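You operate a simulated robot arm through the tools that you are given. There is no shell and no other tool.

You are at the controls of a simulated robot arm. One attempt, no reset.

TASK
Put things in order on the top of the table with the round lid. At the end: the silver pipe piece from the top of the table with the round lid stands where the clear bottle stood; the clear bottle from the top of the table with the round lid stands on top of the white filter; the yellow clip from the top of the table with the round lid stands where the grey steel weight stood; the grey steel weight from the top of the table with the round lid stands where the silver pipe piece stood; whatever was shut is shut again. Leave all else as you found it, and nothing knocked over.

The check looks at the end state, three seconds after you hand in, the way a careful person would. Anything else that was tipped, shoved, dropped, spilled or broken makes it a failure. Lids that push on must go on centred and level and be pressed home; caps that screw on are set level and turned clockwise until they are tight.

THE ROBOT
A 6-joint arm with a two-finger parallel gripper, fixed in place. Base frame: the origin is at the foot of the arm, x ahead of it, y to its left, z up; the work surface is at about z = 0. Readings come in m, degrees, newtons and seconds.
With the tool pointing down near the work surface it reaches from about 0.14 to 0.58 m from the base axis. Its first joint turns from -66.0 to 66.0 degrees. Payload 2.1 kg.
The TCP is the grasp point between the finger pads, 0.03 m short of the fingertips. In the tool frame z runs along the fingers and y along their closing line. Largest opening 0.094 m; finger width 0.028, thickness 0.01; the body of the gripper, 0.05 by 0.096 m, starts 0.055 m behind the TCP.
Orientation is that of the tool frame in the base frame, as [roll, pitch, yaw] about the fixed x, y, z axes, in that order (R = Rz(yaw) Ry(pitch) Rx(roll)). With the fingers straight down and closing along the base's y, the tool's x points along the base's -x, its y along +y and its z along -z.

THE INTERFACE
- The arm moves only by the tool apply_moves. Its arguments are lists of equal length, an entry for each row: "hand": the closure, from 0 (fully open) to 1 (shut); "delta_pos": the shift along the tool's x, y, z in m, a list of three; "dr": the turn, a rotation vector about the tool's x, y, z in degrees, a list of three. In form: {"hand": [hand, ...], "delta_pos": [[x, y, z], ...], "dr": [[wx, wy, wz], ...]}. A call has 1 to 20 rows; each row shifts and turns the commanded pose from where the row before left it, along the tool's axes as they then stand. A row lasts 0.2 s, in which the tool goes at most 0.05 m and 8.6 degrees; a call with a longer step from one row to the next is refused whole, and so is a gripper value outside its range. Where a pose cannot be reached the arm comes as near as it can. A force on the tool above 40 N (or 10 N above the force at the start of the call, whichever is more), or a blocked arm, ends the call early, and 0.2 s more pass. Each finger travels about 0.072 m/s and halts on what it meets, pressing with about 36 N; the grip force reading is that of the motor and also rises with nothing between the fingers. The clock runs only during rows and for 0.2 s after the last one: add rows that do not move to give the fingers time. The reply holds the time, the measured pose of the TCP, the force on the tool along the base axes, the opening and the grip force, in the units named above and with some noise, with the torque about the TCP (base axes, N m) and any sound that the robot's microphone picked up.
- Cameras (640 x 400 px; columns grow to the right, rows downward): "scene" is fixed at [0.0697, -0.3911, 0.4805]; the picture's right is [0.56, -0.83, 0.00], its down [-0.51, -0.34, -0.79] and it looks along [0.65, 0.44, -0.61] (base axes); focal length 214 px, centre (320, 200). "wrist" rides on the gripper at [0.076, 0.014, -0.102] in the tool frame; the picture's right is [-0.18, 0.98, 0.00], its down [-0.75, -0.14, -0.64] and it looks along [-0.63, -0.12, 0.77] (tool axes); focal length 243 px, centre (320, 200). There is no depth. A picture from a camera that has moved, and an enlarged one, comes with that camera's place and axes in the base frame and with its lens.
- grab_frame(camera): a new picture of that camera. No time passes.
- enlarge(camera, box): a new picture of the part [left, top, right, bottom] of that camera's present view, enlarged. No time passes.
- close_job(): hands the job in; it is judged then, once.

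Places have to be worked out from the pictures, the camera data and where the tool is seen. Open the gripper and draw the arm clear of the work before you hand the job in, unless the task says otherwise.

The tools are called after "Emit:" by a JSON object that holds its "name" and its "arguments". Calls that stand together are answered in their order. apply_moves: Moves the arm, as the interface text tells. Its arguments: {"type":"object","properties":{"hand":{"type":"array","items":{"type":"number"}},"delta_pos":{"type":"array","items":{"type":"array","items":{"type":"number"}}},"dr":{"type":"array","items":{"type":"array","items":{"type":"number"}}}},"required":["hand","delta_pos","dr"]} The other tools are called the same way: grab_frame (camera) takes a picture; enlarge (camera, box) takes an enlarged picture of a part of a camera's view; close_job () hands the job in.

At the start:

```text
time_s: 0.0
position: [0.3098, -0.2253, 0.3604]
tcp_rot: [180.0, 0.1, -179.9]
force: [-0.8, -0.6, 1.0]
wrist_torque: [0.02, 0.02, -0.05]
opening: 0.094
grasp_force: 0.0
```

scene: 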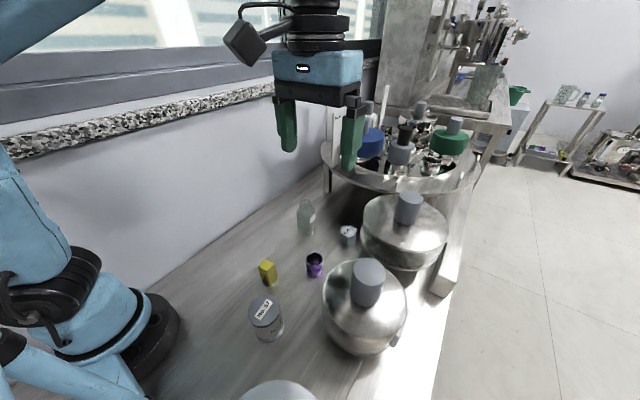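
wrist: 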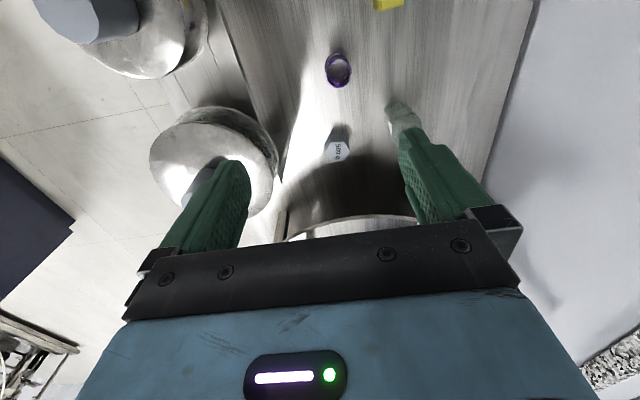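

I'll start by looking closely at the work area from both cameras.

Emit:
{"name": "enlarge", "arguments": {"camera": "scene", "box": [220, 180, 460, 330]}}

Emit:
{"name": "enlarge", "arguments": {"camera": "scene", "box": [200, 250, 440, 400]}}

Emit:
{"name": "enlarge", "arguments": {"camera": "wrist", "box": [240, 0, 480, 150]}}

Emit:
{"name": "enlarge", "arguments": {"camera": "scene", "box": [300, 80, 500, 205]}}

```text
2.67 times, centred on (340, 255) of scene
camera zoom: at [0.0697, -0.3911, 0.4805], right [0.56, -0.83, 0.0], down [-0.51, -0.34, -0.79], along [0.65, 0.44, -0.61], focal length 572 px, centre (267, 53)
```

zoom: 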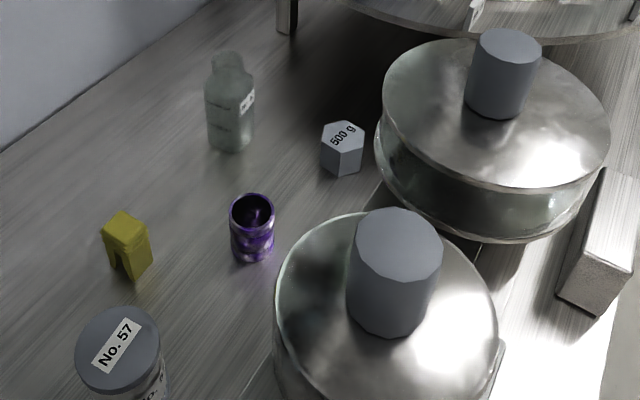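

```text
2.67 times, centred on (320, 325) of scene
camera zoom: at [0.0697, -0.3911, 0.4805], right [0.56, -0.83, 0.0], down [-0.51, -0.34, -0.79], along [0.65, 0.44, -0.61], focal length 572 px, centre (320, -133)
```

zoom: 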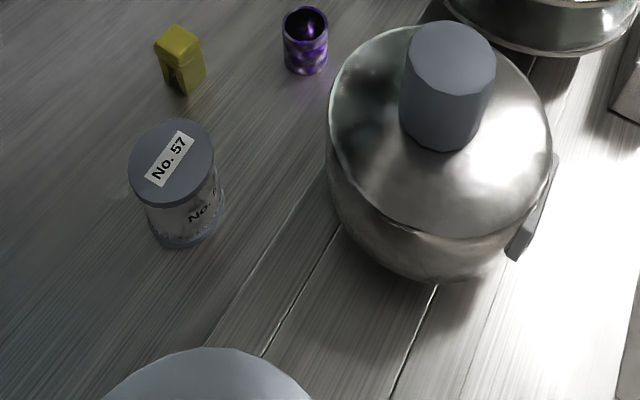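

```text
2.67 times, centred on (360, 75) of wrist
camera zoom: at [0.2334, -0.2113, 0.4622], right [0.18, 0.98, 0.0], down [0.75, -0.14, 0.64], along [0.63, -0.12, -0.77], focal length 647 px, centre (213, 533)
```

zoom: 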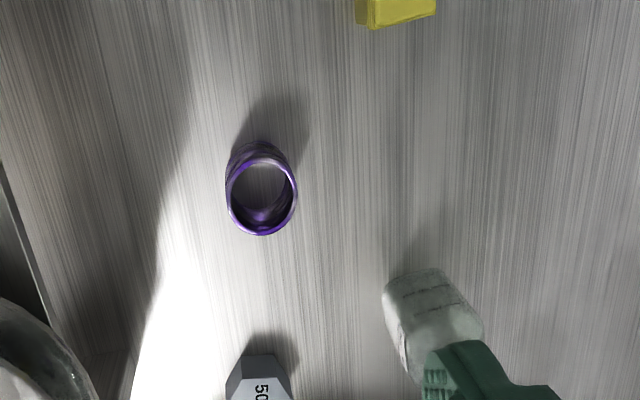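

```text
3.20 times, centred on (400, 142) of scene
camera zoom: at [0.0697, -0.3911, 0.4805], right [0.56, -0.83, 0.0], down [-0.51, -0.34, -0.79], along [0.65, 0.44, -0.61], focal length 686 px, centre (64, 384)
```

zoom: 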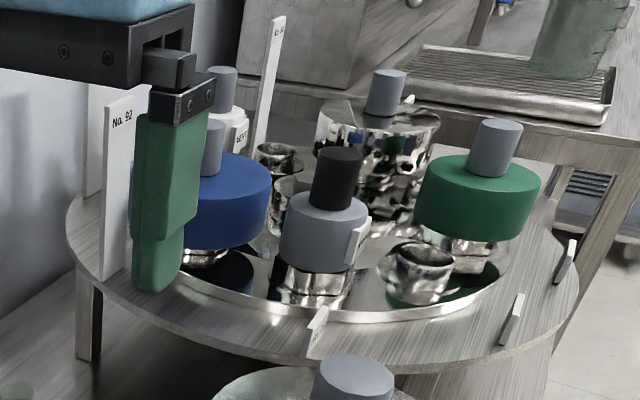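

The purple piece, yellow clip, 500 g weight and clear bottle are in the middle of the surface, while a raised round top in the distance holds more things. I'll move the arm back and up to get an unobstructed view.

Emit:
{"name": "apply_moves", "arguments": {"hand": [0, 0, 0, 0, 0], "delta_pos": [[0.03, 0.03, 0], [0.03, 0.03, 0], [0.03, 0.03, 0], [0, 0.03, 0], [0, 0, 0]], "dr": [[0, 0, 0], [0, 0, 0], [0, 0, 0], [0, 0, 0], [0, 0, 0]]}}

Emit:
{"name": "grab_frame", "arguments": {"camera": "scene"}}

Emit:
{"name": "grab_frame", "arguments": {"camera": "wrist"}}

```text
time_s: 1.2
position: [0.2192, -0.1049, 0.3592]
tcp_rot: [-179.9, 0.1, 180.0]
force: [-0.8, 0.0, -0.6]
wrist_torque: [0.04, 0.0, 0.01]
opening: 0.0941
grasp_force: 0.1
```

```text
taken
```

scene: 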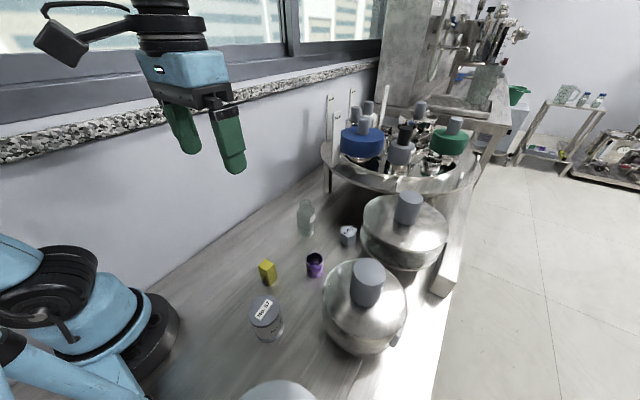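

```text
taken
camera wrist: at [0.1431, -0.0904, 0.4621], right [0.18, 0.98, 0.0], down [0.75, -0.14, 0.64], along [0.63, -0.12, -0.77], focal length 243 px, centre (320, 200)
```

wrist: 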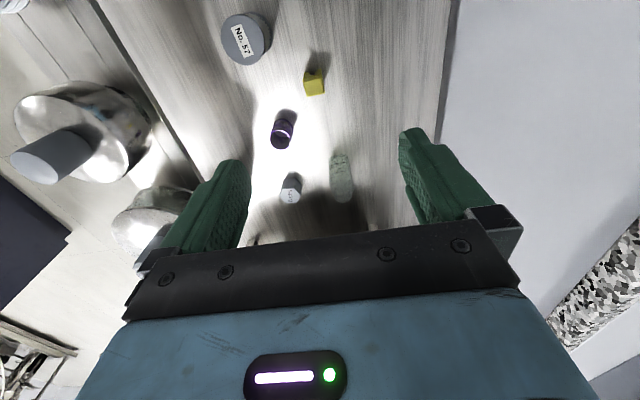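

Emit:
{"name": "enlarge", "arguments": {"camera": "scene", "box": [300, 70, 500, 195]}}

Emit:
{"name": "enlarge", "arguments": {"camera": "scene", "box": [320, 90, 400, 140]}}

Emit:
{"name": "enlarge", "arguments": {"camera": "scene", "box": [230, 190, 390, 290]}}

Emit:
{"name": "enlarge", "arguments": {"camera": "wrist", "box": [210, 0, 370, 100]}}

Emit:
{"name": "enlarge", "arguments": {"camera": "wrist", "box": [230, 100, 390, 200]}}

```text
3.20 times, centred on (400, 132) of scene
camera zoom: at [0.0697, -0.391, 0.4805], right [0.56, -0.83, 0.0], down [-0.51, -0.34, -0.79], along [0.65, 0.44, -0.61], focal length 686 px, centre (64, 416)
```

zoom: 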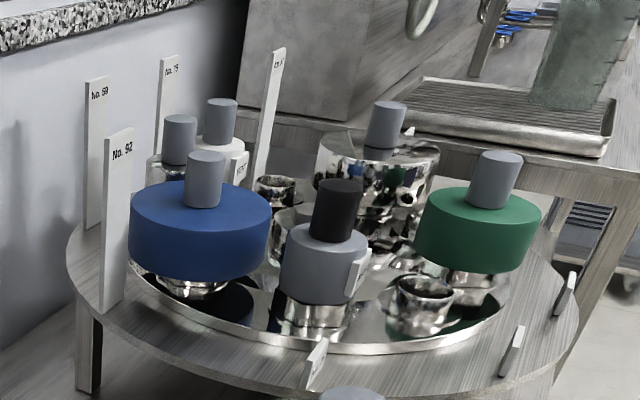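

```text
8.00 times, centred on (360, 115) of scene
camera zoom: at [0.0697, -0.391, 0.4805], right [0.56, -0.83, 0.0], down [-0.51, -0.34, -0.79], along [0.65, 0.44, -0.61], focal length 1716 px, centre (0, 880)
```

zoom: 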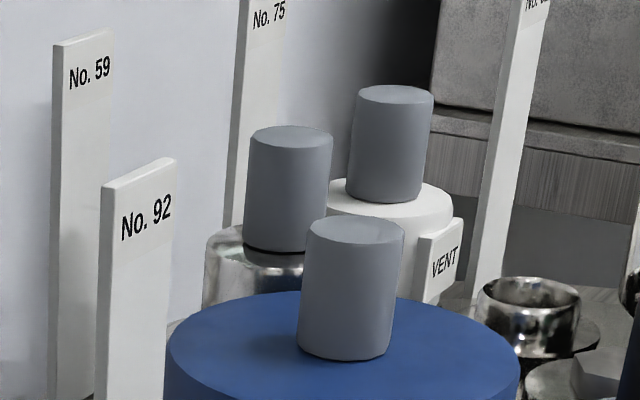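

```text
4.00 times, centred on (310, 240) of scene
camera zoom: at [0.0697, -0.391, 0.4805], right [0.56, -0.83, 0.0], down [-0.51, -0.34, -0.79], along [0.65, 0.44, -0.61], focal length 858 px, centre (360, 40)
```

zoom: 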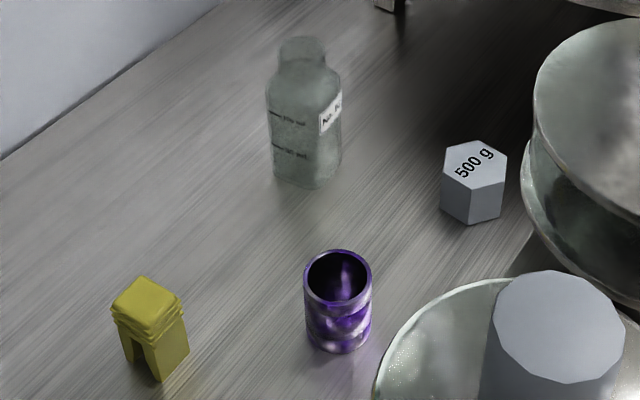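

```text
4.00 times, centred on (290, 50) of wrist
camera zoom: at [0.1431, -0.0904, 0.4621], right [0.18, 0.98, 0.0], down [0.75, -0.14, 0.64], along [0.63, -0.12, -0.77], focal length 970 px, centre (440, 800)
```

zoom: 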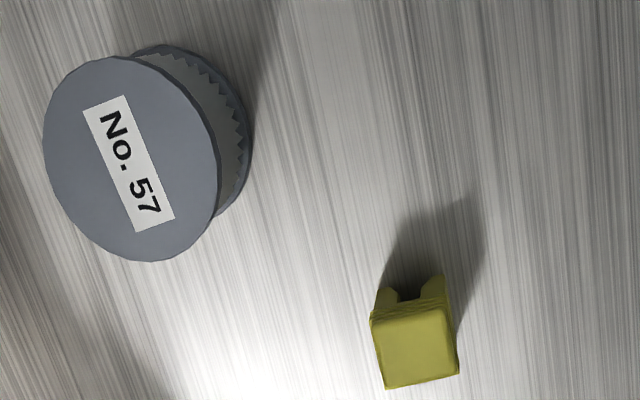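

```text
4.00 times, centred on (310, 150) of wrist
camera zoom: at [0.1431, -0.0904, 0.4621], right [0.18, 0.98, 0.0], down [0.75, -0.14, 0.64], along [0.63, -0.12, -0.77], focal length 970 px, centre (360, 400)
```

zoom: 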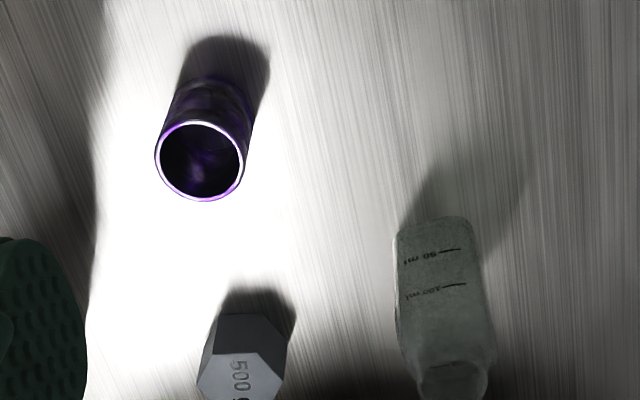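

The far round top carries capped vessels; something white/grey is also cut off at the bottom edge of the scene view. I'll yaw the tool 90° so the wrist camera looks towards -y and shows that part.

Emit:
{"name": "apply_moves", "arguments": {"hand": [0, 0, 0, 0, 0, 0, 0, 0, 0, 0, 0, 0], "delta_pos": [[0, 0, 0], [0, 0, 0], [0, 0, 0], [0, 0, 0], [0, 0, 0], [0, 0, 0], [0, 0, 0], [0, 0, 0], [0, 0, 0], [0, 0, 0], [0, 0, 0], [0, 0, 0]], "dr": [[0, 0, 8.5], [0, 0, 8.5], [0, 0, 8.5], [0, 0, 8.5], [0, 0, 8.5], [0, 0, 8.5], [0, 0, 8.5], [0, 0, 8.5], [0, 0, 8.5], [0, 0, 8.5], [0, 0, 5], [0, 0, 0]]}}

Emit:
{"name": "grab_frame", "arguments": {"camera": "wrist"}}

Emit:
{"name": "grab_frame", "arguments": {"camera": "scene"}}

```text
time_s: 3.8
position: [0.2202, -0.1064, 0.3604]
tcp_rot: [179.8, -0.1, 89.9]
force: [-0.2, -0.3, -0.4]
wrist_torque: [0.0, 0.03, 0.0]
opening: 0.0941
grasp_force: 0.0
```

```text
taken
camera wrist: at [0.2341, -0.0294, 0.4621], right [0.98, -0.19, 0.0], down [-0.14, -0.75, 0.64], along [-0.12, -0.63, -0.77], focal length 243 px, centre (320, 200)
```

wrist: 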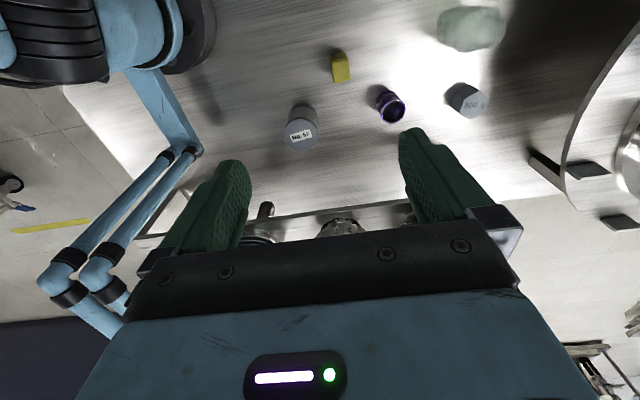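

```text
taken
```

scene: 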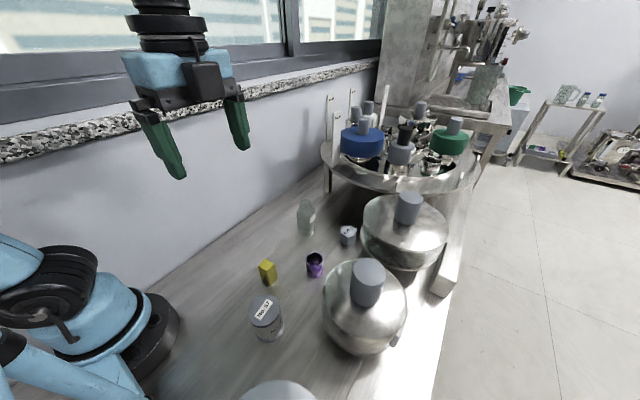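

The wrist now looks toward -y and shows pot lids along the table edge. I'll shift toward -y, staying high, to see them and the item near the base side.

Emit:
{"name": "apply_moves", "arguments": {"hand": [0, 0, 0, 0, 0], "delta_pos": [[-0.04, 0, -0.01], [-0.04, 0, -0.01], [-0.04, 0, -0.01], [-0.03, 0, 0], [0, 0, 0]], "dr": [[0, 0, 0], [0, 0, 0], [0, 0, 0], [0, 0, 0], [0, 0, 0]]}}

Emit:
{"name": "grab_frame", "arguments": {"camera": "wrist"}}

Emit:
{"name": "grab_frame", "arguments": {"camera": "scene"}}

```text
time_s: 5.0
position: [0.2194, -0.2567, 0.3901]
tcp_rot: [179.8, 0.0, 90.0]
force: [0.1, -0.4, 0.4]
wrist_torque: [0.01, 0.01, 0.01]
opening: 0.094
grasp_force: 0.1
```

```text
taken
camera wrist: at [0.2335, -0.1802, 0.4922], right [0.98, -0.18, 0.0], down [-0.14, -0.75, 0.64], along [-0.12, -0.63, -0.77], focal length 243 px, centre (320, 200)
```

wrist: 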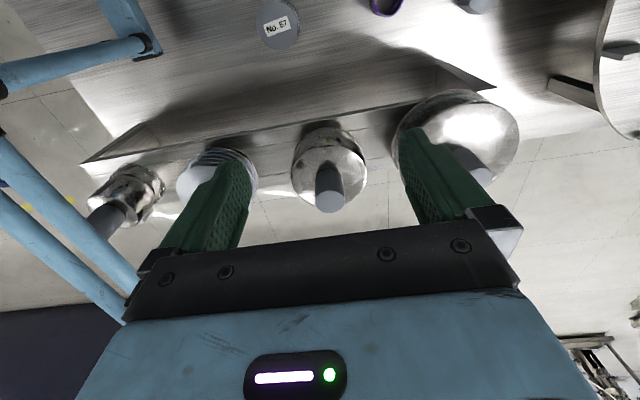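

```text
taken
```

scene: 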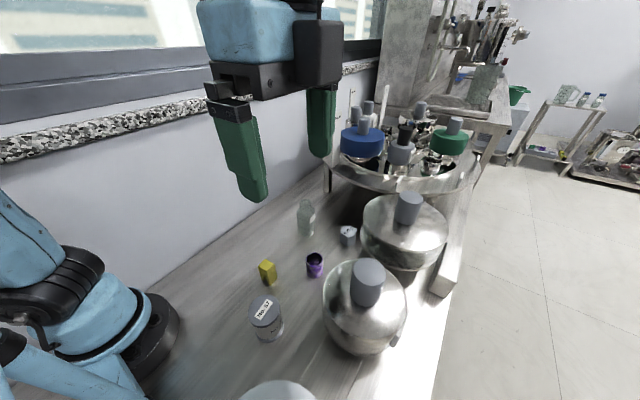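

Four round vessels stand along a ledge on the -y side. I'll zoom in on them.

Emit:
{"name": "enlarge", "arguments": {"camera": "wrist", "box": [60, 100, 300, 250]}}

Emit:
{"name": "enlarge", "arguments": {"camera": "wrist", "box": [280, 70, 520, 220]}}

Emit:
{"name": "enlarge", "arguments": {"camera": "scene", "box": [200, 300, 360, 400]}}

```text
2.67 times, centred on (180, 175) of wrist
camera zoom: at [0.2335, -0.1802, 0.4922], right [0.98, -0.18, 0.0], down [-0.14, -0.75, 0.64], along [-0.12, -0.63, -0.77], focal length 647 px, centre (693, 267)
```

zoom: 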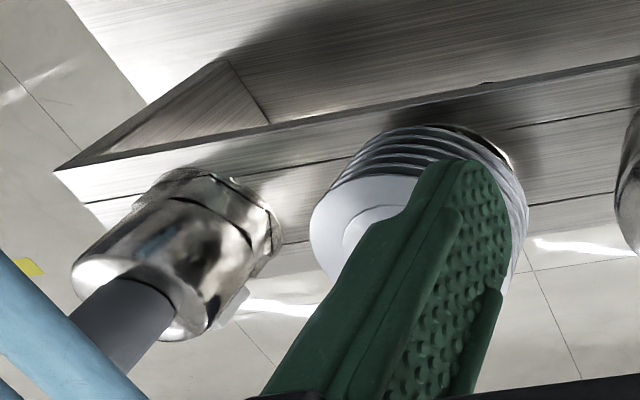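

```text
2.67 times, centred on (400, 145) of wrist
camera zoom: at [0.2335, -0.1802, 0.4922], right [0.98, -0.18, 0.0], down [-0.14, -0.75, 0.64], along [-0.12, -0.63, -0.77], focal length 647 px, centre (107, 347)
```

zoom: 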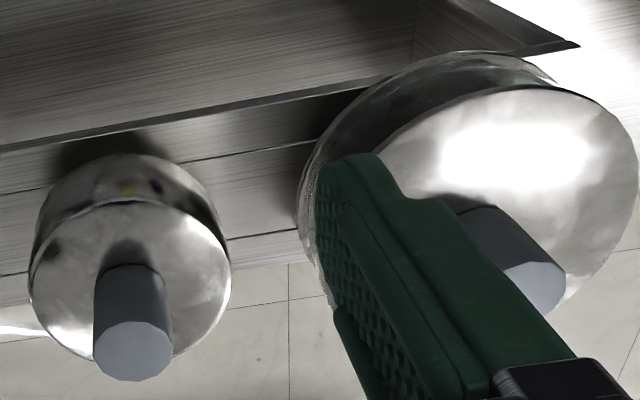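

```text
4.00 times, centred on (280, 350) of scene
camera zoom: at [0.0697, -0.3911, 0.4805], right [0.56, -0.83, 0.0], down [-0.51, -0.34, -0.79], along [0.65, 0.44, -0.61], focal length 858 px, centre (480, -400)
```

zoom: 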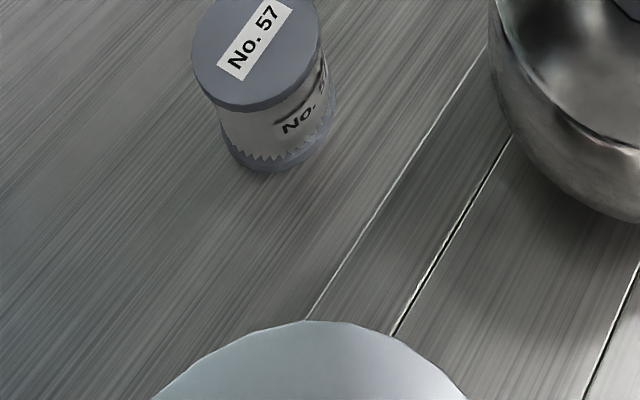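

The ribbed white cylinder on the ledge is evidently the white filter. Now I'll turn back to face +x and tilt the tool 30° to inspect the far round top for duplicates.

Emit:
{"name": "apply_moves", "arguments": {"hand": [0, 0, 0, 0, 0, 0, 0, 0, 0, 0, 0, 0, 0, 0, 0, 0, 0], "delta_pos": [[0, 0, 0], [0, 0, 0], [0, 0, 0], [0, 0, 0], [0, 0, 0], [0, 0, 0], [0, 0, 0], [0, 0, 0], [0, 0, 0], [0, 0, 0], [0, 0, 0], [-0.02, 0, 0], [-0.02, 0, 0], [-0.02, 0, 0], [-0.02, 0, 0], [0, 0, 0], [0, 0, 0]], "dr": [[0, 0, -8.5], [0, 0, -8.5], [0, 0, -8.5], [0, 0, -8.5], [0, 0, -8.5], [0, 0, -8.5], [0, 0, -8.5], [0, 0, -8.5], [0, 0, -8.5], [0, 0, -8.5], [0, 0, -5], [0, -8, 0], [0, -8, 0], [0, -8, 0], [0, -6, 0], [0, 0, 0], [0, 0, 0]]}}

Emit:
{"name": "grab_frame", "arguments": {"camera": "wrist"}}

Emit:
{"name": "grab_frame", "arguments": {"camera": "scene"}}

```text
time_s: 8.6
position: [0.2962, -0.2558, 0.4065]
tcp_rot: [-180.0, 30.1, -180.0]
force: [-0.6, 0.4, -0.4]
wrist_torque: [0.03, -0.01, -0.01]
opening: 0.0939
grasp_force: 0.1
```

```text
taken
camera wrist: at [0.1794, -0.2416, 0.4568], right [0.16, 0.98, 0.09], down [0.33, -0.14, 0.93], along [0.93, -0.12, -0.35], focal length 243 px, centre (320, 200)
```

wrist: 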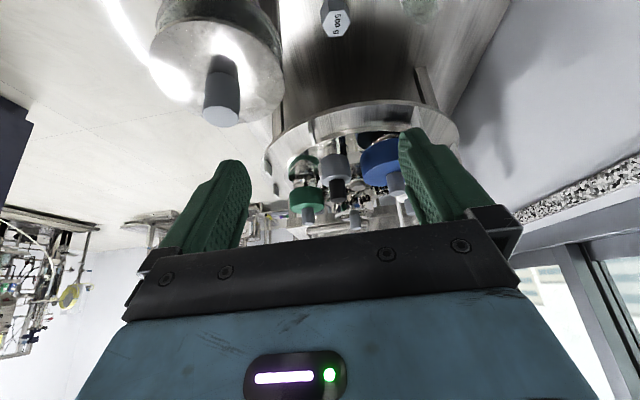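

```text
taken
```

scene: 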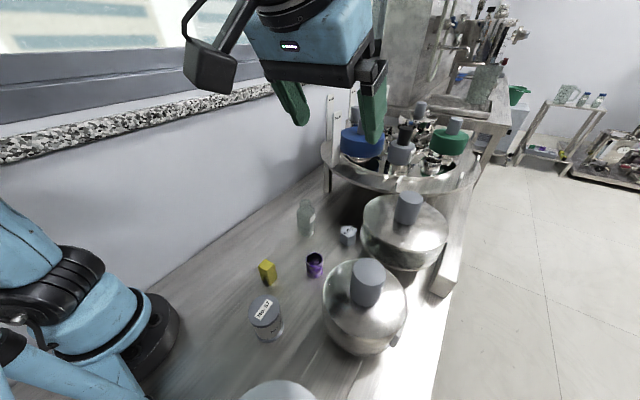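

Emit:
{"name": "enlarge", "arguments": {"camera": "wrist", "box": [240, 90, 480, 240]}}

Emit:
{"name": "enlarge", "arguments": {"camera": "wrist", "box": [270, 130, 430, 230]}}

Emit:
{"name": "enlarge", "arguments": {"camera": "scene", "box": [290, 230, 340, 290]}}

```text
2.67 times, centred on (360, 165) of wrist
camera zoom: at [0.1794, -0.2416, 0.4568], right [0.16, 0.98, 0.09], down [0.33, -0.14, 0.93], along [0.93, -0.12, -0.35], focal length 647 px, centre (213, 293)
```

zoom: 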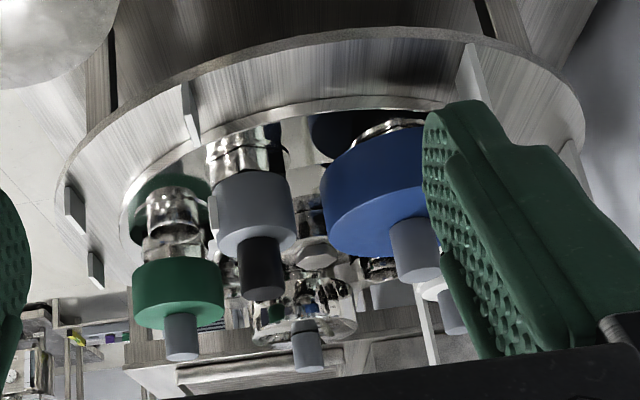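

```text
4.00 times, centred on (350, 180) of wrist
camera zoom: at [0.1794, -0.2416, 0.4568], right [0.16, 0.98, 0.09], down [0.33, -0.14, 0.93], along [0.93, -0.12, -0.35], focal length 970 px, centre (200, 280)
```

zoom: 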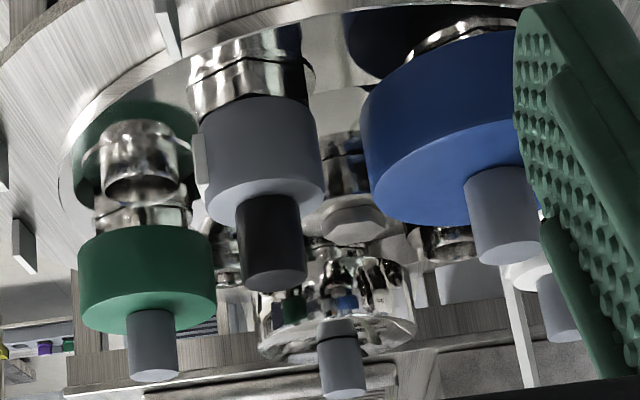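

```text
6.67 times, centred on (315, 260) of scene
camera zoom: at [0.0697, -0.3911, 0.4805], right [0.56, -0.83, 0.0], down [-0.51, -0.34, -0.79], along [0.65, 0.44, -0.61], focal length 1430 px, centre (353, -200)
```

zoom: 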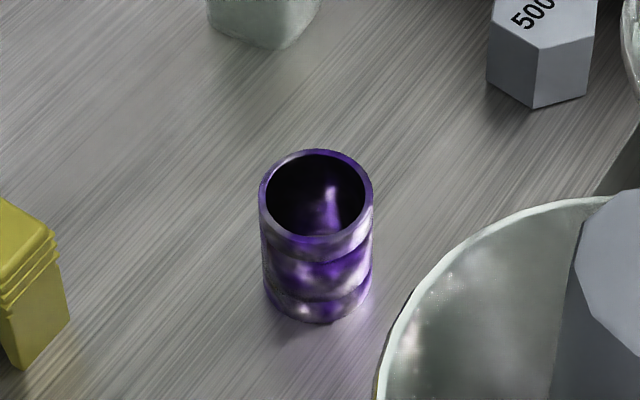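

The far round top holds only fixed-looking capped ports well out of reach, so the pipe piece, bottle, weight and clip are the four on the work surface. I'll now get a clear view of the filter by yawing the tool back and positioning over it.

Emit:
{"name": "apply_moves", "arguments": {"hand": [0, 0, 0, 0, 0, 0, 0, 0, 0, 0, 0, 0, 0, 0, 0, 0, 0, 0], "delta_pos": [[0, 0, 0], [0, 0, 0], [0, 0, 0], [0, 0, 0], [0.03, -0.02, 0], [0.03, -0.02, 0], [0.03, -0.02, 0], [0, 0, 0], [0, 0, 0], [0, 0, 0], [0, 0, 0], [0, 0, 0], [0, 0, 0], [0, 0, 0], [0, 0, 0], [0, 0, 0], [0, 0, 0], [0, 0, 0]], "dr": [[0, 8, 0], [0, 8, 0], [0, 8, 0], [0, 6, 0], [0, 0, 0], [0, 0, 0], [0, 0, 0], [0, 0, 8.5], [0, 0, 8.5], [0, 0, 8.5], [0, 0, 8.5], [0, 0, 8.5], [0, 0, 8.5], [0, 0, 8.5], [0, 0, 8.5], [0, 0, 8.5], [0, 0, 8.5], [0, 0, 5]]}}

Emit:
{"name": "grab_frame", "arguments": {"camera": "wrist"}}

```text
time_s: 12.4
position: [0.2071, -0.315, 0.4056]
tcp_rot: [179.9, 0.0, 89.9]
force: [0.4, 0.9, 0.4]
wrist_torque: [0.01, 0.01, 0.01]
opening: 0.0936
grasp_force: 0.1
```

```text
taken
camera wrist: at [0.2214, -0.2397, 0.5086], right [0.98, -0.19, 0.0], down [-0.14, -0.75, 0.64], along [-0.12, -0.63, -0.77], focal length 243 px, centre (320, 200)
```

wrist: 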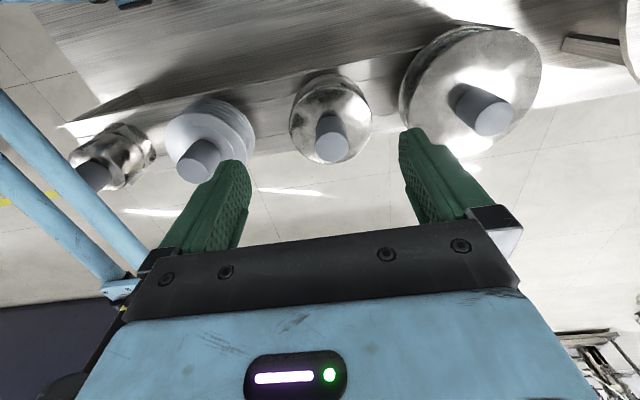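

The ribbed white item also carries a grey knob, so I need to look closer.

Emit:
{"name": "enlarge", "arguments": {"camera": "wrist", "box": [50, 70, 290, 220]}}

Emit:
{"name": "enlarge", "arguments": {"camera": "wrist", "box": [150, 80, 270, 200]}}

Emit:
{"name": "enlarge", "arguments": {"camera": "wrist", "box": [270, 10, 560, 190]}}

Emit:
{"name": "grab_frame", "arguments": {"camera": "scene"}}

```text
2.67 times, centred on (170, 145) of wrist
camera zoom: at [0.2214, -0.2397, 0.5086], right [0.98, -0.19, 0.0], down [-0.14, -0.75, 0.64], along [-0.12, -0.63, -0.77], focal length 647 px, centre (720, 347)
```

zoom: 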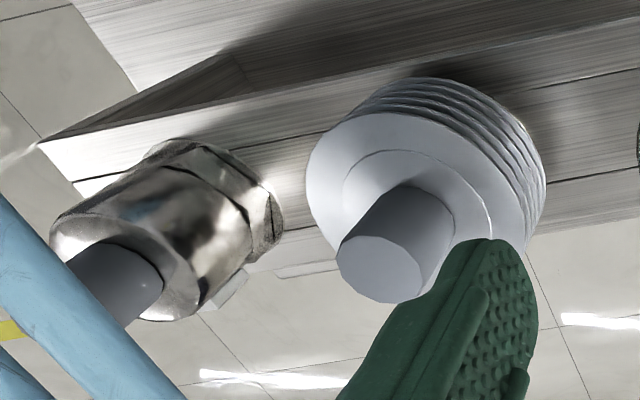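

```text
3.33 times, centred on (210, 140) of wrist
camera zoom: at [0.2214, -0.2397, 0.5086], right [0.98, -0.19, 0.0], down [-0.14, -0.75, 0.64], along [-0.12, -0.63, -0.77], focal length 809 px, centre (687, 400)
```

zoom: 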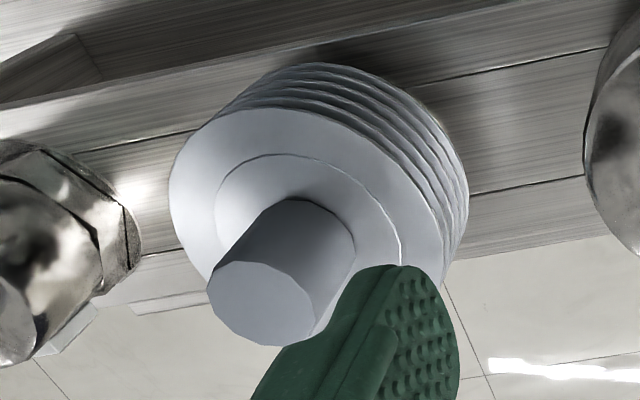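

```text
2.21 times, centred on (415, 100) of wrist
camera zoom: at [0.2214, -0.2397, 0.5086], right [0.98, -0.19, 0.0], down [-0.14, -0.75, 0.64], along [-0.12, -0.63, -0.77], focal length 535 px, centre (110, 421)
```

zoom: 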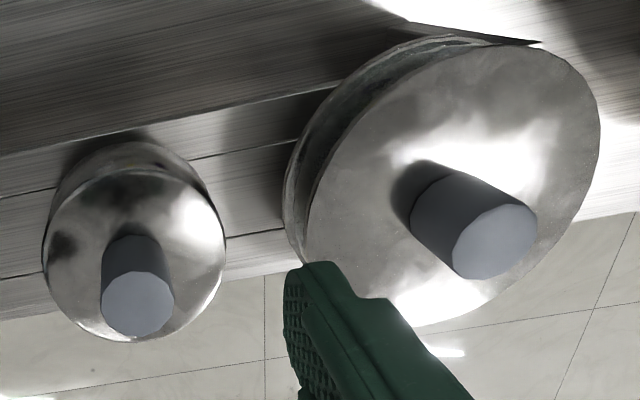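

```text
taken
```

scene: 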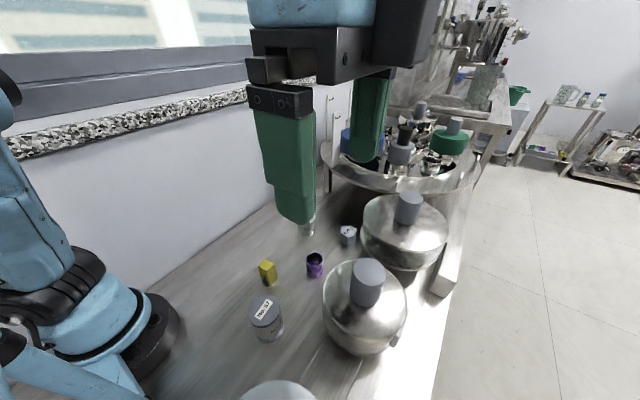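

The ledge vessels triangulate to y ≈ -0.36 with knob tops near z ≈ 0.28, and the ribbed one lies beyond joint 1's range at x ≈ 0.06. I'll survey the rest of the surface for another white item before deciding.

Emit:
{"name": "enlarge", "arguments": {"camera": "scene", "box": [290, 160, 450, 260]}}

Emit:
{"name": "enlarge", "arguments": {"camera": "scene", "box": [150, 190, 310, 290]}}

Emit:
{"name": "enlarge", "arguments": {"camera": "scene", "box": [100, 280, 260, 380]}}

Emit:
{"name": "enlarge", "arguments": {"camera": "scene", "box": [380, 230, 540, 330]}}

```text
4.00 times, centred on (370, 210) of scene
camera zoom: at [0.0697, -0.3911, 0.4805], right [0.56, -0.83, 0.0], down [-0.51, -0.34, -0.79], along [0.65, 0.44, -0.61], focal length 858 px, centre (120, 160)
```

zoom: 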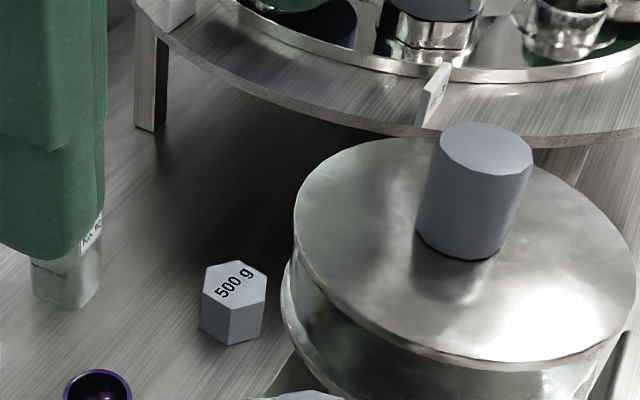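

```text
4.00 times, centred on (230, 240) of scene
camera zoom: at [0.0697, -0.3911, 0.4805], right [0.56, -0.83, 0.0], down [-0.51, -0.34, -0.79], along [0.65, 0.44, -0.61], focal length 858 px, centre (680, 40)
```

zoom: 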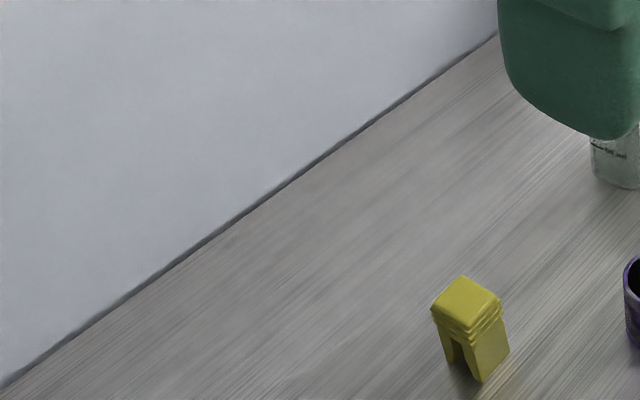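

```text
4.00 times, centred on (180, 330) of scene
camera zoom: at [0.0697, -0.3911, 0.4805], right [0.56, -0.83, 0.0], down [-0.51, -0.34, -0.79], along [0.65, 0.44, -0.61], focal length 858 px, centre (880, -320)
```

zoom: 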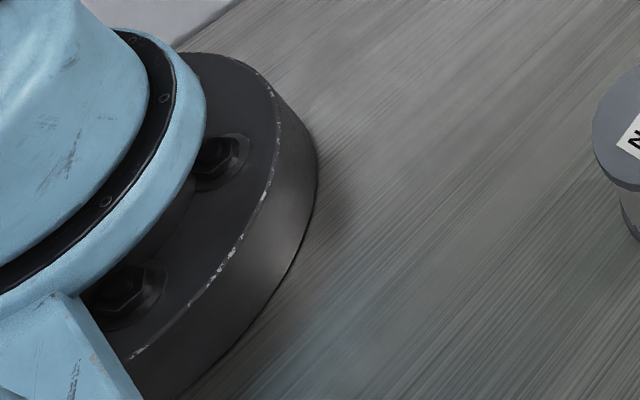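

```text
4.00 times, centred on (460, 280) of scene
camera zoom: at [0.0697, -0.3911, 0.4805], right [0.56, -0.83, 0.0], down [-0.51, -0.34, -0.79], along [0.65, 0.44, -0.61], focal length 858 px, centre (-240, -120)
```

zoom: 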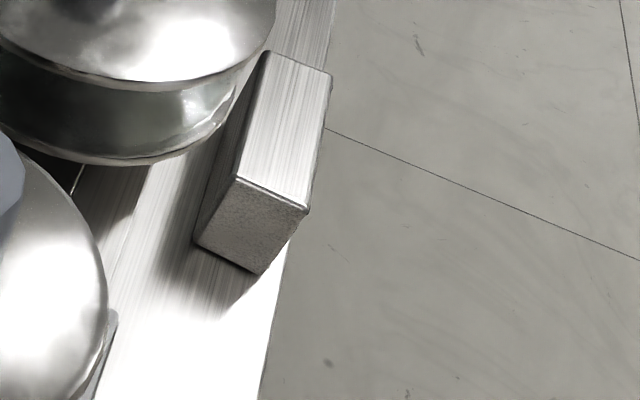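

Nothing white elsewhere in the scene view. I'll rotate the tool to look back (+y) from outside the ledge to read the label plates there; staying at z ≈ 0.41 keeps the fingertips well above the knobs.

Emit:
{"name": "apply_moves", "arguments": {"hand": [0, 0, 0, 0, 0, 0, 0, 0, 0, 0, 0, 0, 0, 0, 0, 0, 0, 0, 0, 0], "delta_pos": [[0, 0, -0.01], [0, 0, -0.01], [0, 0, 0], [0, 0, 0], [0, 0, 0], [0, 0, 0], [0, 0, 0], [0, 0, 0], [0, 0, 0], [0, 0, 0], [0, 0, 0], [0, 0, 0], [0, 0, 0], [0, 0, 0], [0, 0, 0], [0, 0, 0], [0, 0, 0], [0, 0, 0], [0, 0, 0], [0, 0, 0]], "dr": [[0, 0, -8.5], [0, 0, -8.5], [0, 0, -8.5], [0, 0, -8.5], [0, 0, -8.5], [0, 0, -8.5], [0, 0, -8.5], [0, 0, -8.5], [0, 0, -8.5], [0, 0, -8.5], [0, 0, -8.5], [0, 0, -8.5], [0, 0, -8.5], [0, 0, -8.5], [0, 0, -8.5], [0, 0, -8.5], [0, 0, -8.5], [0, 0, -8.5], [0, 0, -8.5], [0, 0, -8.5]]}}

Emit:
{"name": "grab_frame", "arguments": {"camera": "wrist"}}

Emit:
{"name": "enlarge", "arguments": {"camera": "scene", "box": [380, 165, 420, 200]}}

```text
time_s: 16.6
position: [0.2077, -0.3145, 0.4263]
tcp_rot: [-179.9, 0.0, -99.7]
force: [-0.5, -0.7, 0.5]
wrist_torque: [0.0, 0.04, 0.0]
opening: 0.0939
grasp_force: 0.0
```

```text
taken
camera wrist: at [0.1794, -0.3881, 0.5285], right [-0.94, 0.35, 0.0], down [0.27, 0.72, 0.64], along [0.23, 0.6, -0.77], focal length 243 px, centre (320, 200)
```

wrist: 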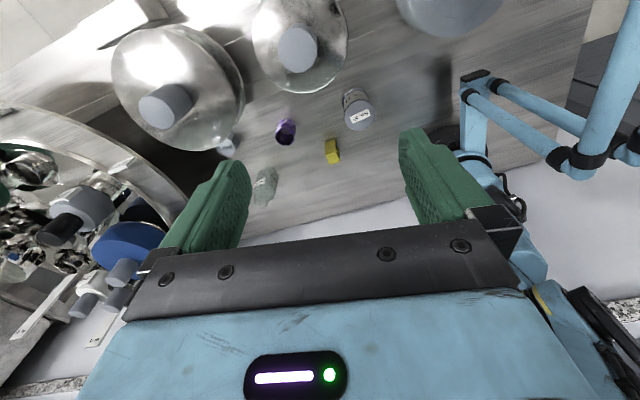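

```text
11.43 times, centred on (400, 182) of scene
camera zoom: at [0.0697, -0.3911, 0.4805], right [0.56, -0.83, 0.0], down [-0.51, -0.34, -0.79], along [0.65, 0.44, -0.61], focal length 2451 px, centre (-594, 400)
```

zoom: 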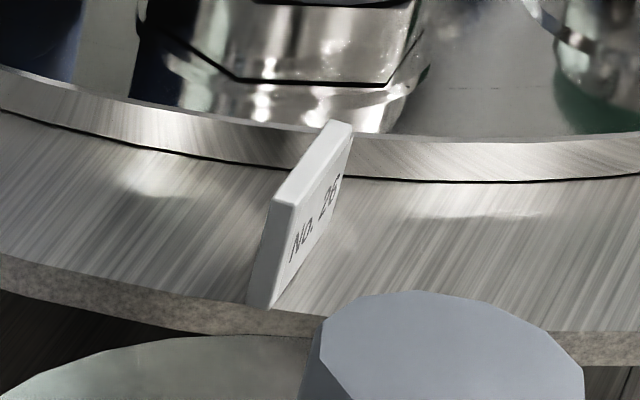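

I can see more from here; I'll move further out over the edge (-y) to see the ledge vessels from their label side.

Emit:
{"name": "apply_moves", "arguments": {"hand": [0, 0, 0, 0, 0, 0], "delta_pos": [[0.028, -0.015, 0], [0.028, -0.015, 0], [0.028, -0.015, 0], [0.028, -0.015, 0], [0, 0, 0], [0, 0, 0]], "dr": [[0, 0, 0], [0, 0, 0], [0, 0, 0], [0, 0, 0], [0, 0, 0], [0, 0, 0]]}}

Emit:
{"name": "grab_frame", "arguments": {"camera": "wrist"}}

Emit:
{"name": "grab_frame", "arguments": {"camera": "scene"}}

```text
time_s: 18.0
position: [0.2192, -0.3819, 0.3798]
tcp_rot: [-179.9, 0.0, -100.1]
force: [0.4, 0.4, -0.3]
wrist_torque: [-0.01, 0.01, 0.03]
opening: 0.094
grasp_force: 0.0
out of reach, approached as far as the arm can: row 1, 2, 3, 4
```

```text
taken
camera wrist: at [0.1914, -0.4552, 0.482], right [-0.94, 0.35, 0.0], down [0.27, 0.72, 0.64], along [0.23, 0.6, -0.77], focal length 243 px, centre (320, 200)
```

wrist: 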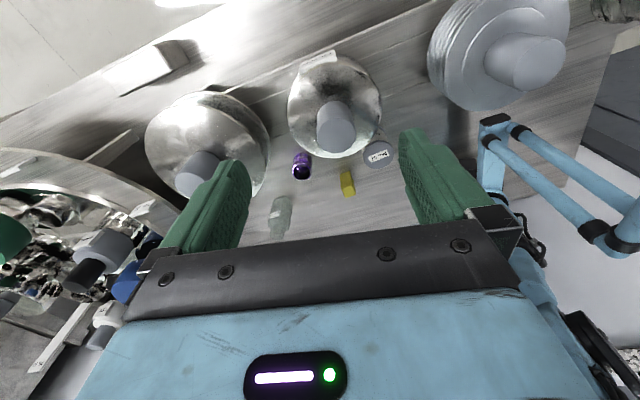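

```text
taken
```

scene: 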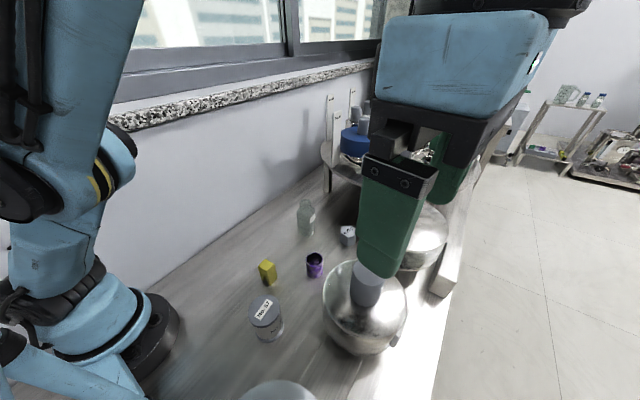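

Emit:
{"name": "enlarge", "arguments": {"camera": "wrist", "box": [280, 30, 400, 105]}}

Emit:
{"name": "enlarge", "arguments": {"camera": "wrist", "box": [400, 0, 600, 125]}}

Emit:
{"name": "enlarge", "arguments": {"camera": "wrist", "box": [560, 0, 640, 50]}}

Emit:
{"name": "enlarge", "arguments": {"camera": "wrist", "box": [80, 20, 280, 200]}}

```text
5.33 times, centred on (340, 68) of wrist
camera zoom: at [0.1914, -0.4552, 0.482], right [-0.94, 0.35, 0.0], down [0.27, 0.72, 0.64], along [0.23, 0.6, -0.77], focal length 1294 px, centre (213, 907)
```

zoom: 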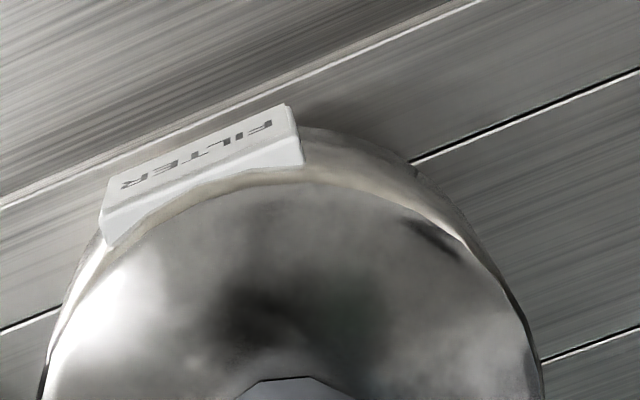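

```text
3.20 times, centred on (500, 62) of wrist
camera zoom: at [0.1914, -0.4552, 0.482], right [-0.94, 0.35, 0.0], down [0.27, 0.72, 0.64], along [0.23, 0.6, -0.77], focal length 776 px, centre (-256, 640)
```

zoom: 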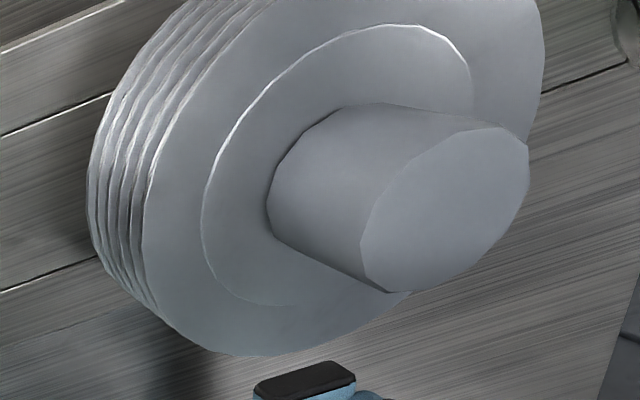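

```text
8.00 times, centred on (600, 25) of wrist
camera zoom: at [0.1914, -0.4552, 0.482], right [-0.94, 0.35, 0.0], down [0.27, 0.72, 0.64], along [0.23, 0.6, -0.77], focal length 1941 px, centre (-1920, 1600)
```

zoom: 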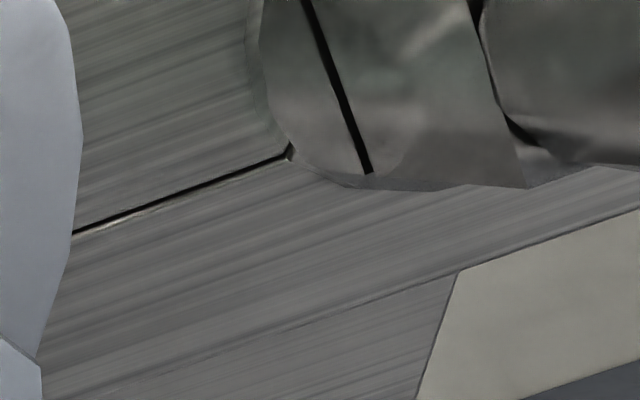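

```text
2.22 times, centred on (180, 110) of wrist
camera zoom: at [0.1914, -0.4552, 0.482], right [-0.94, 0.35, 0.0], down [0.27, 0.72, 0.64], along [0.23, 0.6, -0.77], focal length 539 px, centre (631, 400)
```

zoom: 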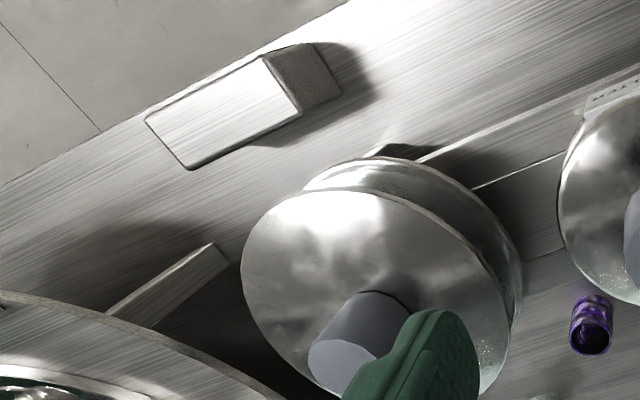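

The middle silver pot's plate reads "FILTER" – so the white filter is likely under that pot's lid. I'll zoom in on this pot and its lid.

Emit:
{"name": "enlarge", "arguments": {"camera": "wrist", "box": [270, 40, 400, 165]}}

Emit:
{"name": "enlarge", "arguments": {"camera": "scene", "box": [310, 250, 430, 360]}}

```text
3.20 times, centred on (335, 102) of wrist
camera zoom: at [0.1914, -0.4552, 0.482], right [-0.94, 0.35, 0.0], down [0.27, 0.72, 0.64], along [0.23, 0.6, -0.77], focal length 776 px, centre (272, 512)
```

zoom: 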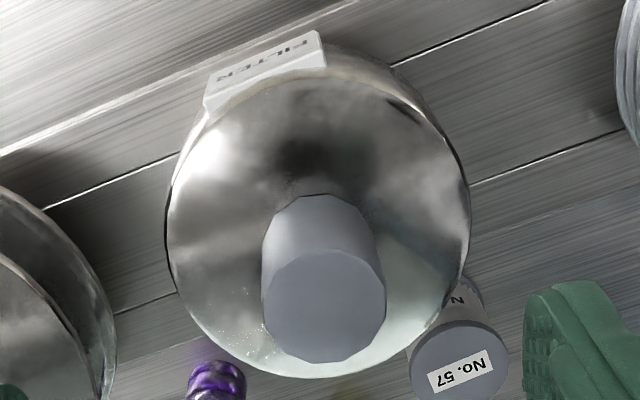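

```text
3.64 times, centred on (370, 305) of scene
camera zoom: at [0.0697, -0.3911, 0.4805], right [0.56, -0.83, 0.0], down [-0.51, -0.34, -0.79], along [0.65, 0.44, -0.61], focal length 780 px, centre (138, -182)
```

zoom: 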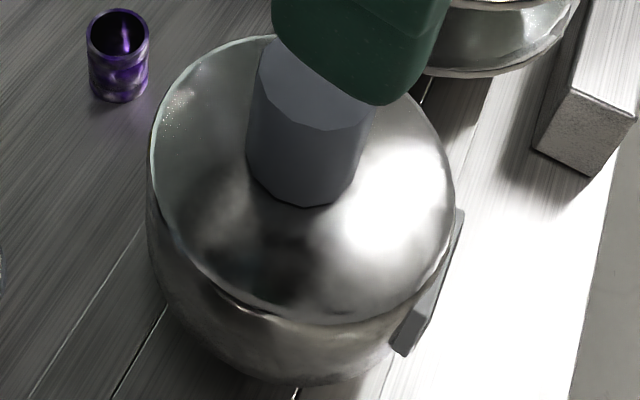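

The pot labelled FILTER has its knob top at about (0.211, -0.361, 0.279), and the ledge itself appears raised to about z ≈ 0.157. I'll yaw a bit to try to read the label on the ribbed white item.

Emit:
{"name": "apply_moves", "arguments": {"hand": [0, 0, 0, 0, 0, 0, 0], "delta_pos": [[0, 0, 0], [0, 0, 0], [0, 0, 0], [0, 0, 0], [0.003, 0.011, 0], [0.003, 0.011, 0], [0, 0, 0]], "dr": [[0, 0, -7.5], [0, 0, -7.5], [0, 0, -7.5], [0, 0, -7.5], [0, 0, 0], [0, 0, 0], [0, 0, 0]]}}

Emit:
{"name": "grab_frame", "arguments": {"camera": "wrist"}}

```text
time_s: 19.6
position: [0.2041, -0.3932, 0.3788]
tcp_rot: [180.0, -0.2, -70.4]
force: [-0.2, 0.6, -0.6]
wrist_torque: [-0.02, 0.01, -0.01]
opening: 0.0942
grasp_force: 0.1
```

```text
taken
camera wrist: at [0.215, -0.4702, 0.4805], right [-0.99, -0.16, 0.0], down [-0.12, 0.76, 0.64], along [-0.1, 0.63, -0.77], focal length 243 px, centre (320, 200)
```

wrist: 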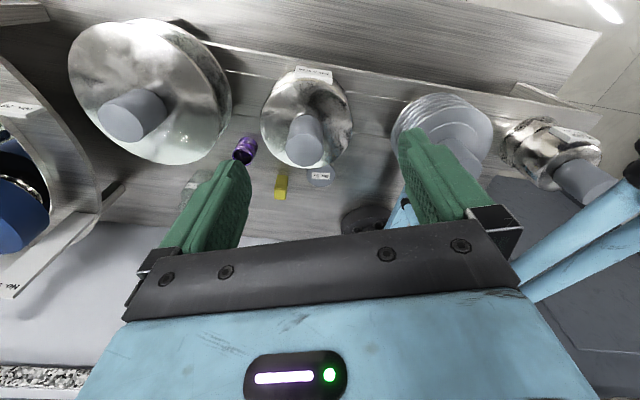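

Emit:
{"name": "enlarge", "arguments": {"camera": "wrist", "box": [380, 70, 640, 220]}}

Emit:
{"name": "enlarge", "arguments": {"camera": "wrist", "box": [520, 110, 600, 160]}}

Emit:
{"name": "enlarge", "arguments": {"camera": "wrist", "box": [230, 40, 390, 200]}}

Emit:
{"name": "enlarge", "arguments": {"camera": "wrist", "box": [0, 60, 100, 300]}}

```text
2.46 times, centred on (510, 145) of wrist
camera zoom: at [0.215, -0.4702, 0.4805], right [-0.99, -0.16, 0.0], down [-0.12, 0.76, 0.64], along [-0.1, 0.63, -0.77], focal length 597 px, centre (-148, 335)
```

zoom: 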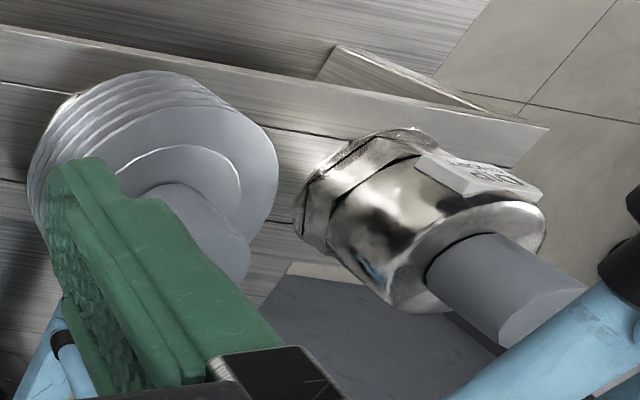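

```text
8.00 times, centred on (560, 135) of wrist
camera zoom: at [0.215, -0.4702, 0.4805], right [-0.99, -0.16, 0.0], down [-0.12, 0.76, 0.64], along [-0.1, 0.63, -0.77], focal length 1941 px, centre (-1600, 720)
```

zoom: 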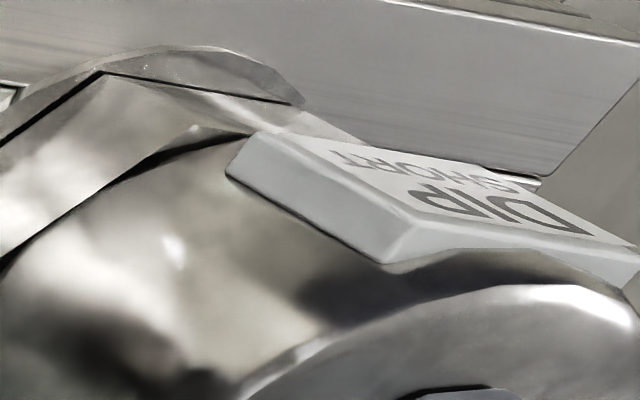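

```text
2.50 times, centred on (310, 120) of wrist
camera zoom: at [0.215, -0.4702, 0.4805], right [-0.99, -0.16, 0.0], down [-0.12, 0.76, 0.64], along [-0.1, 0.63, -0.77], focal length 606 px, centre (345, 400)
```

zoom: 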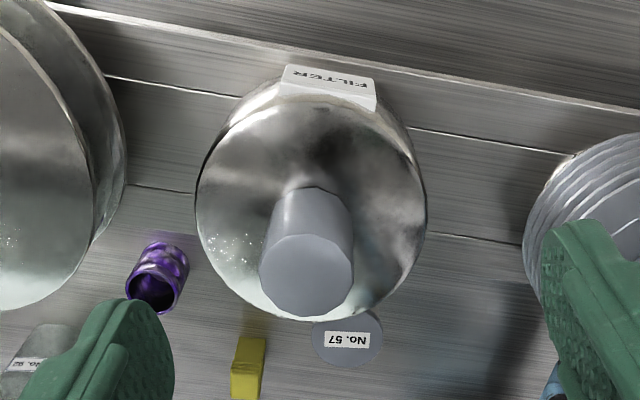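

```text
1.67 times, centred on (50, 180) of wrist
camera zoom: at [0.215, -0.4702, 0.4805], right [-0.99, -0.16, 0.0], down [-0.12, 0.76, 0.64], along [-0.1, 0.63, -0.77], focal length 404 px, centre (770, 233)
```

zoom: 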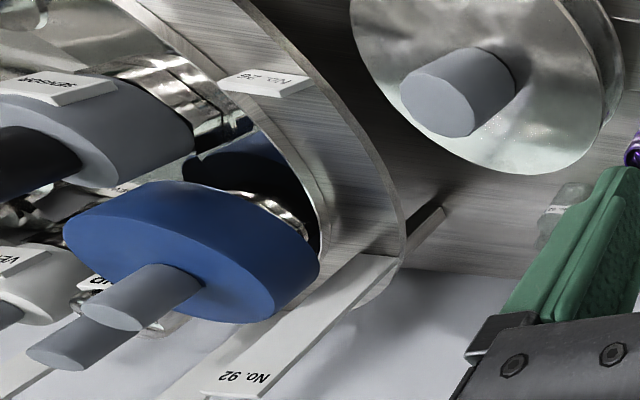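

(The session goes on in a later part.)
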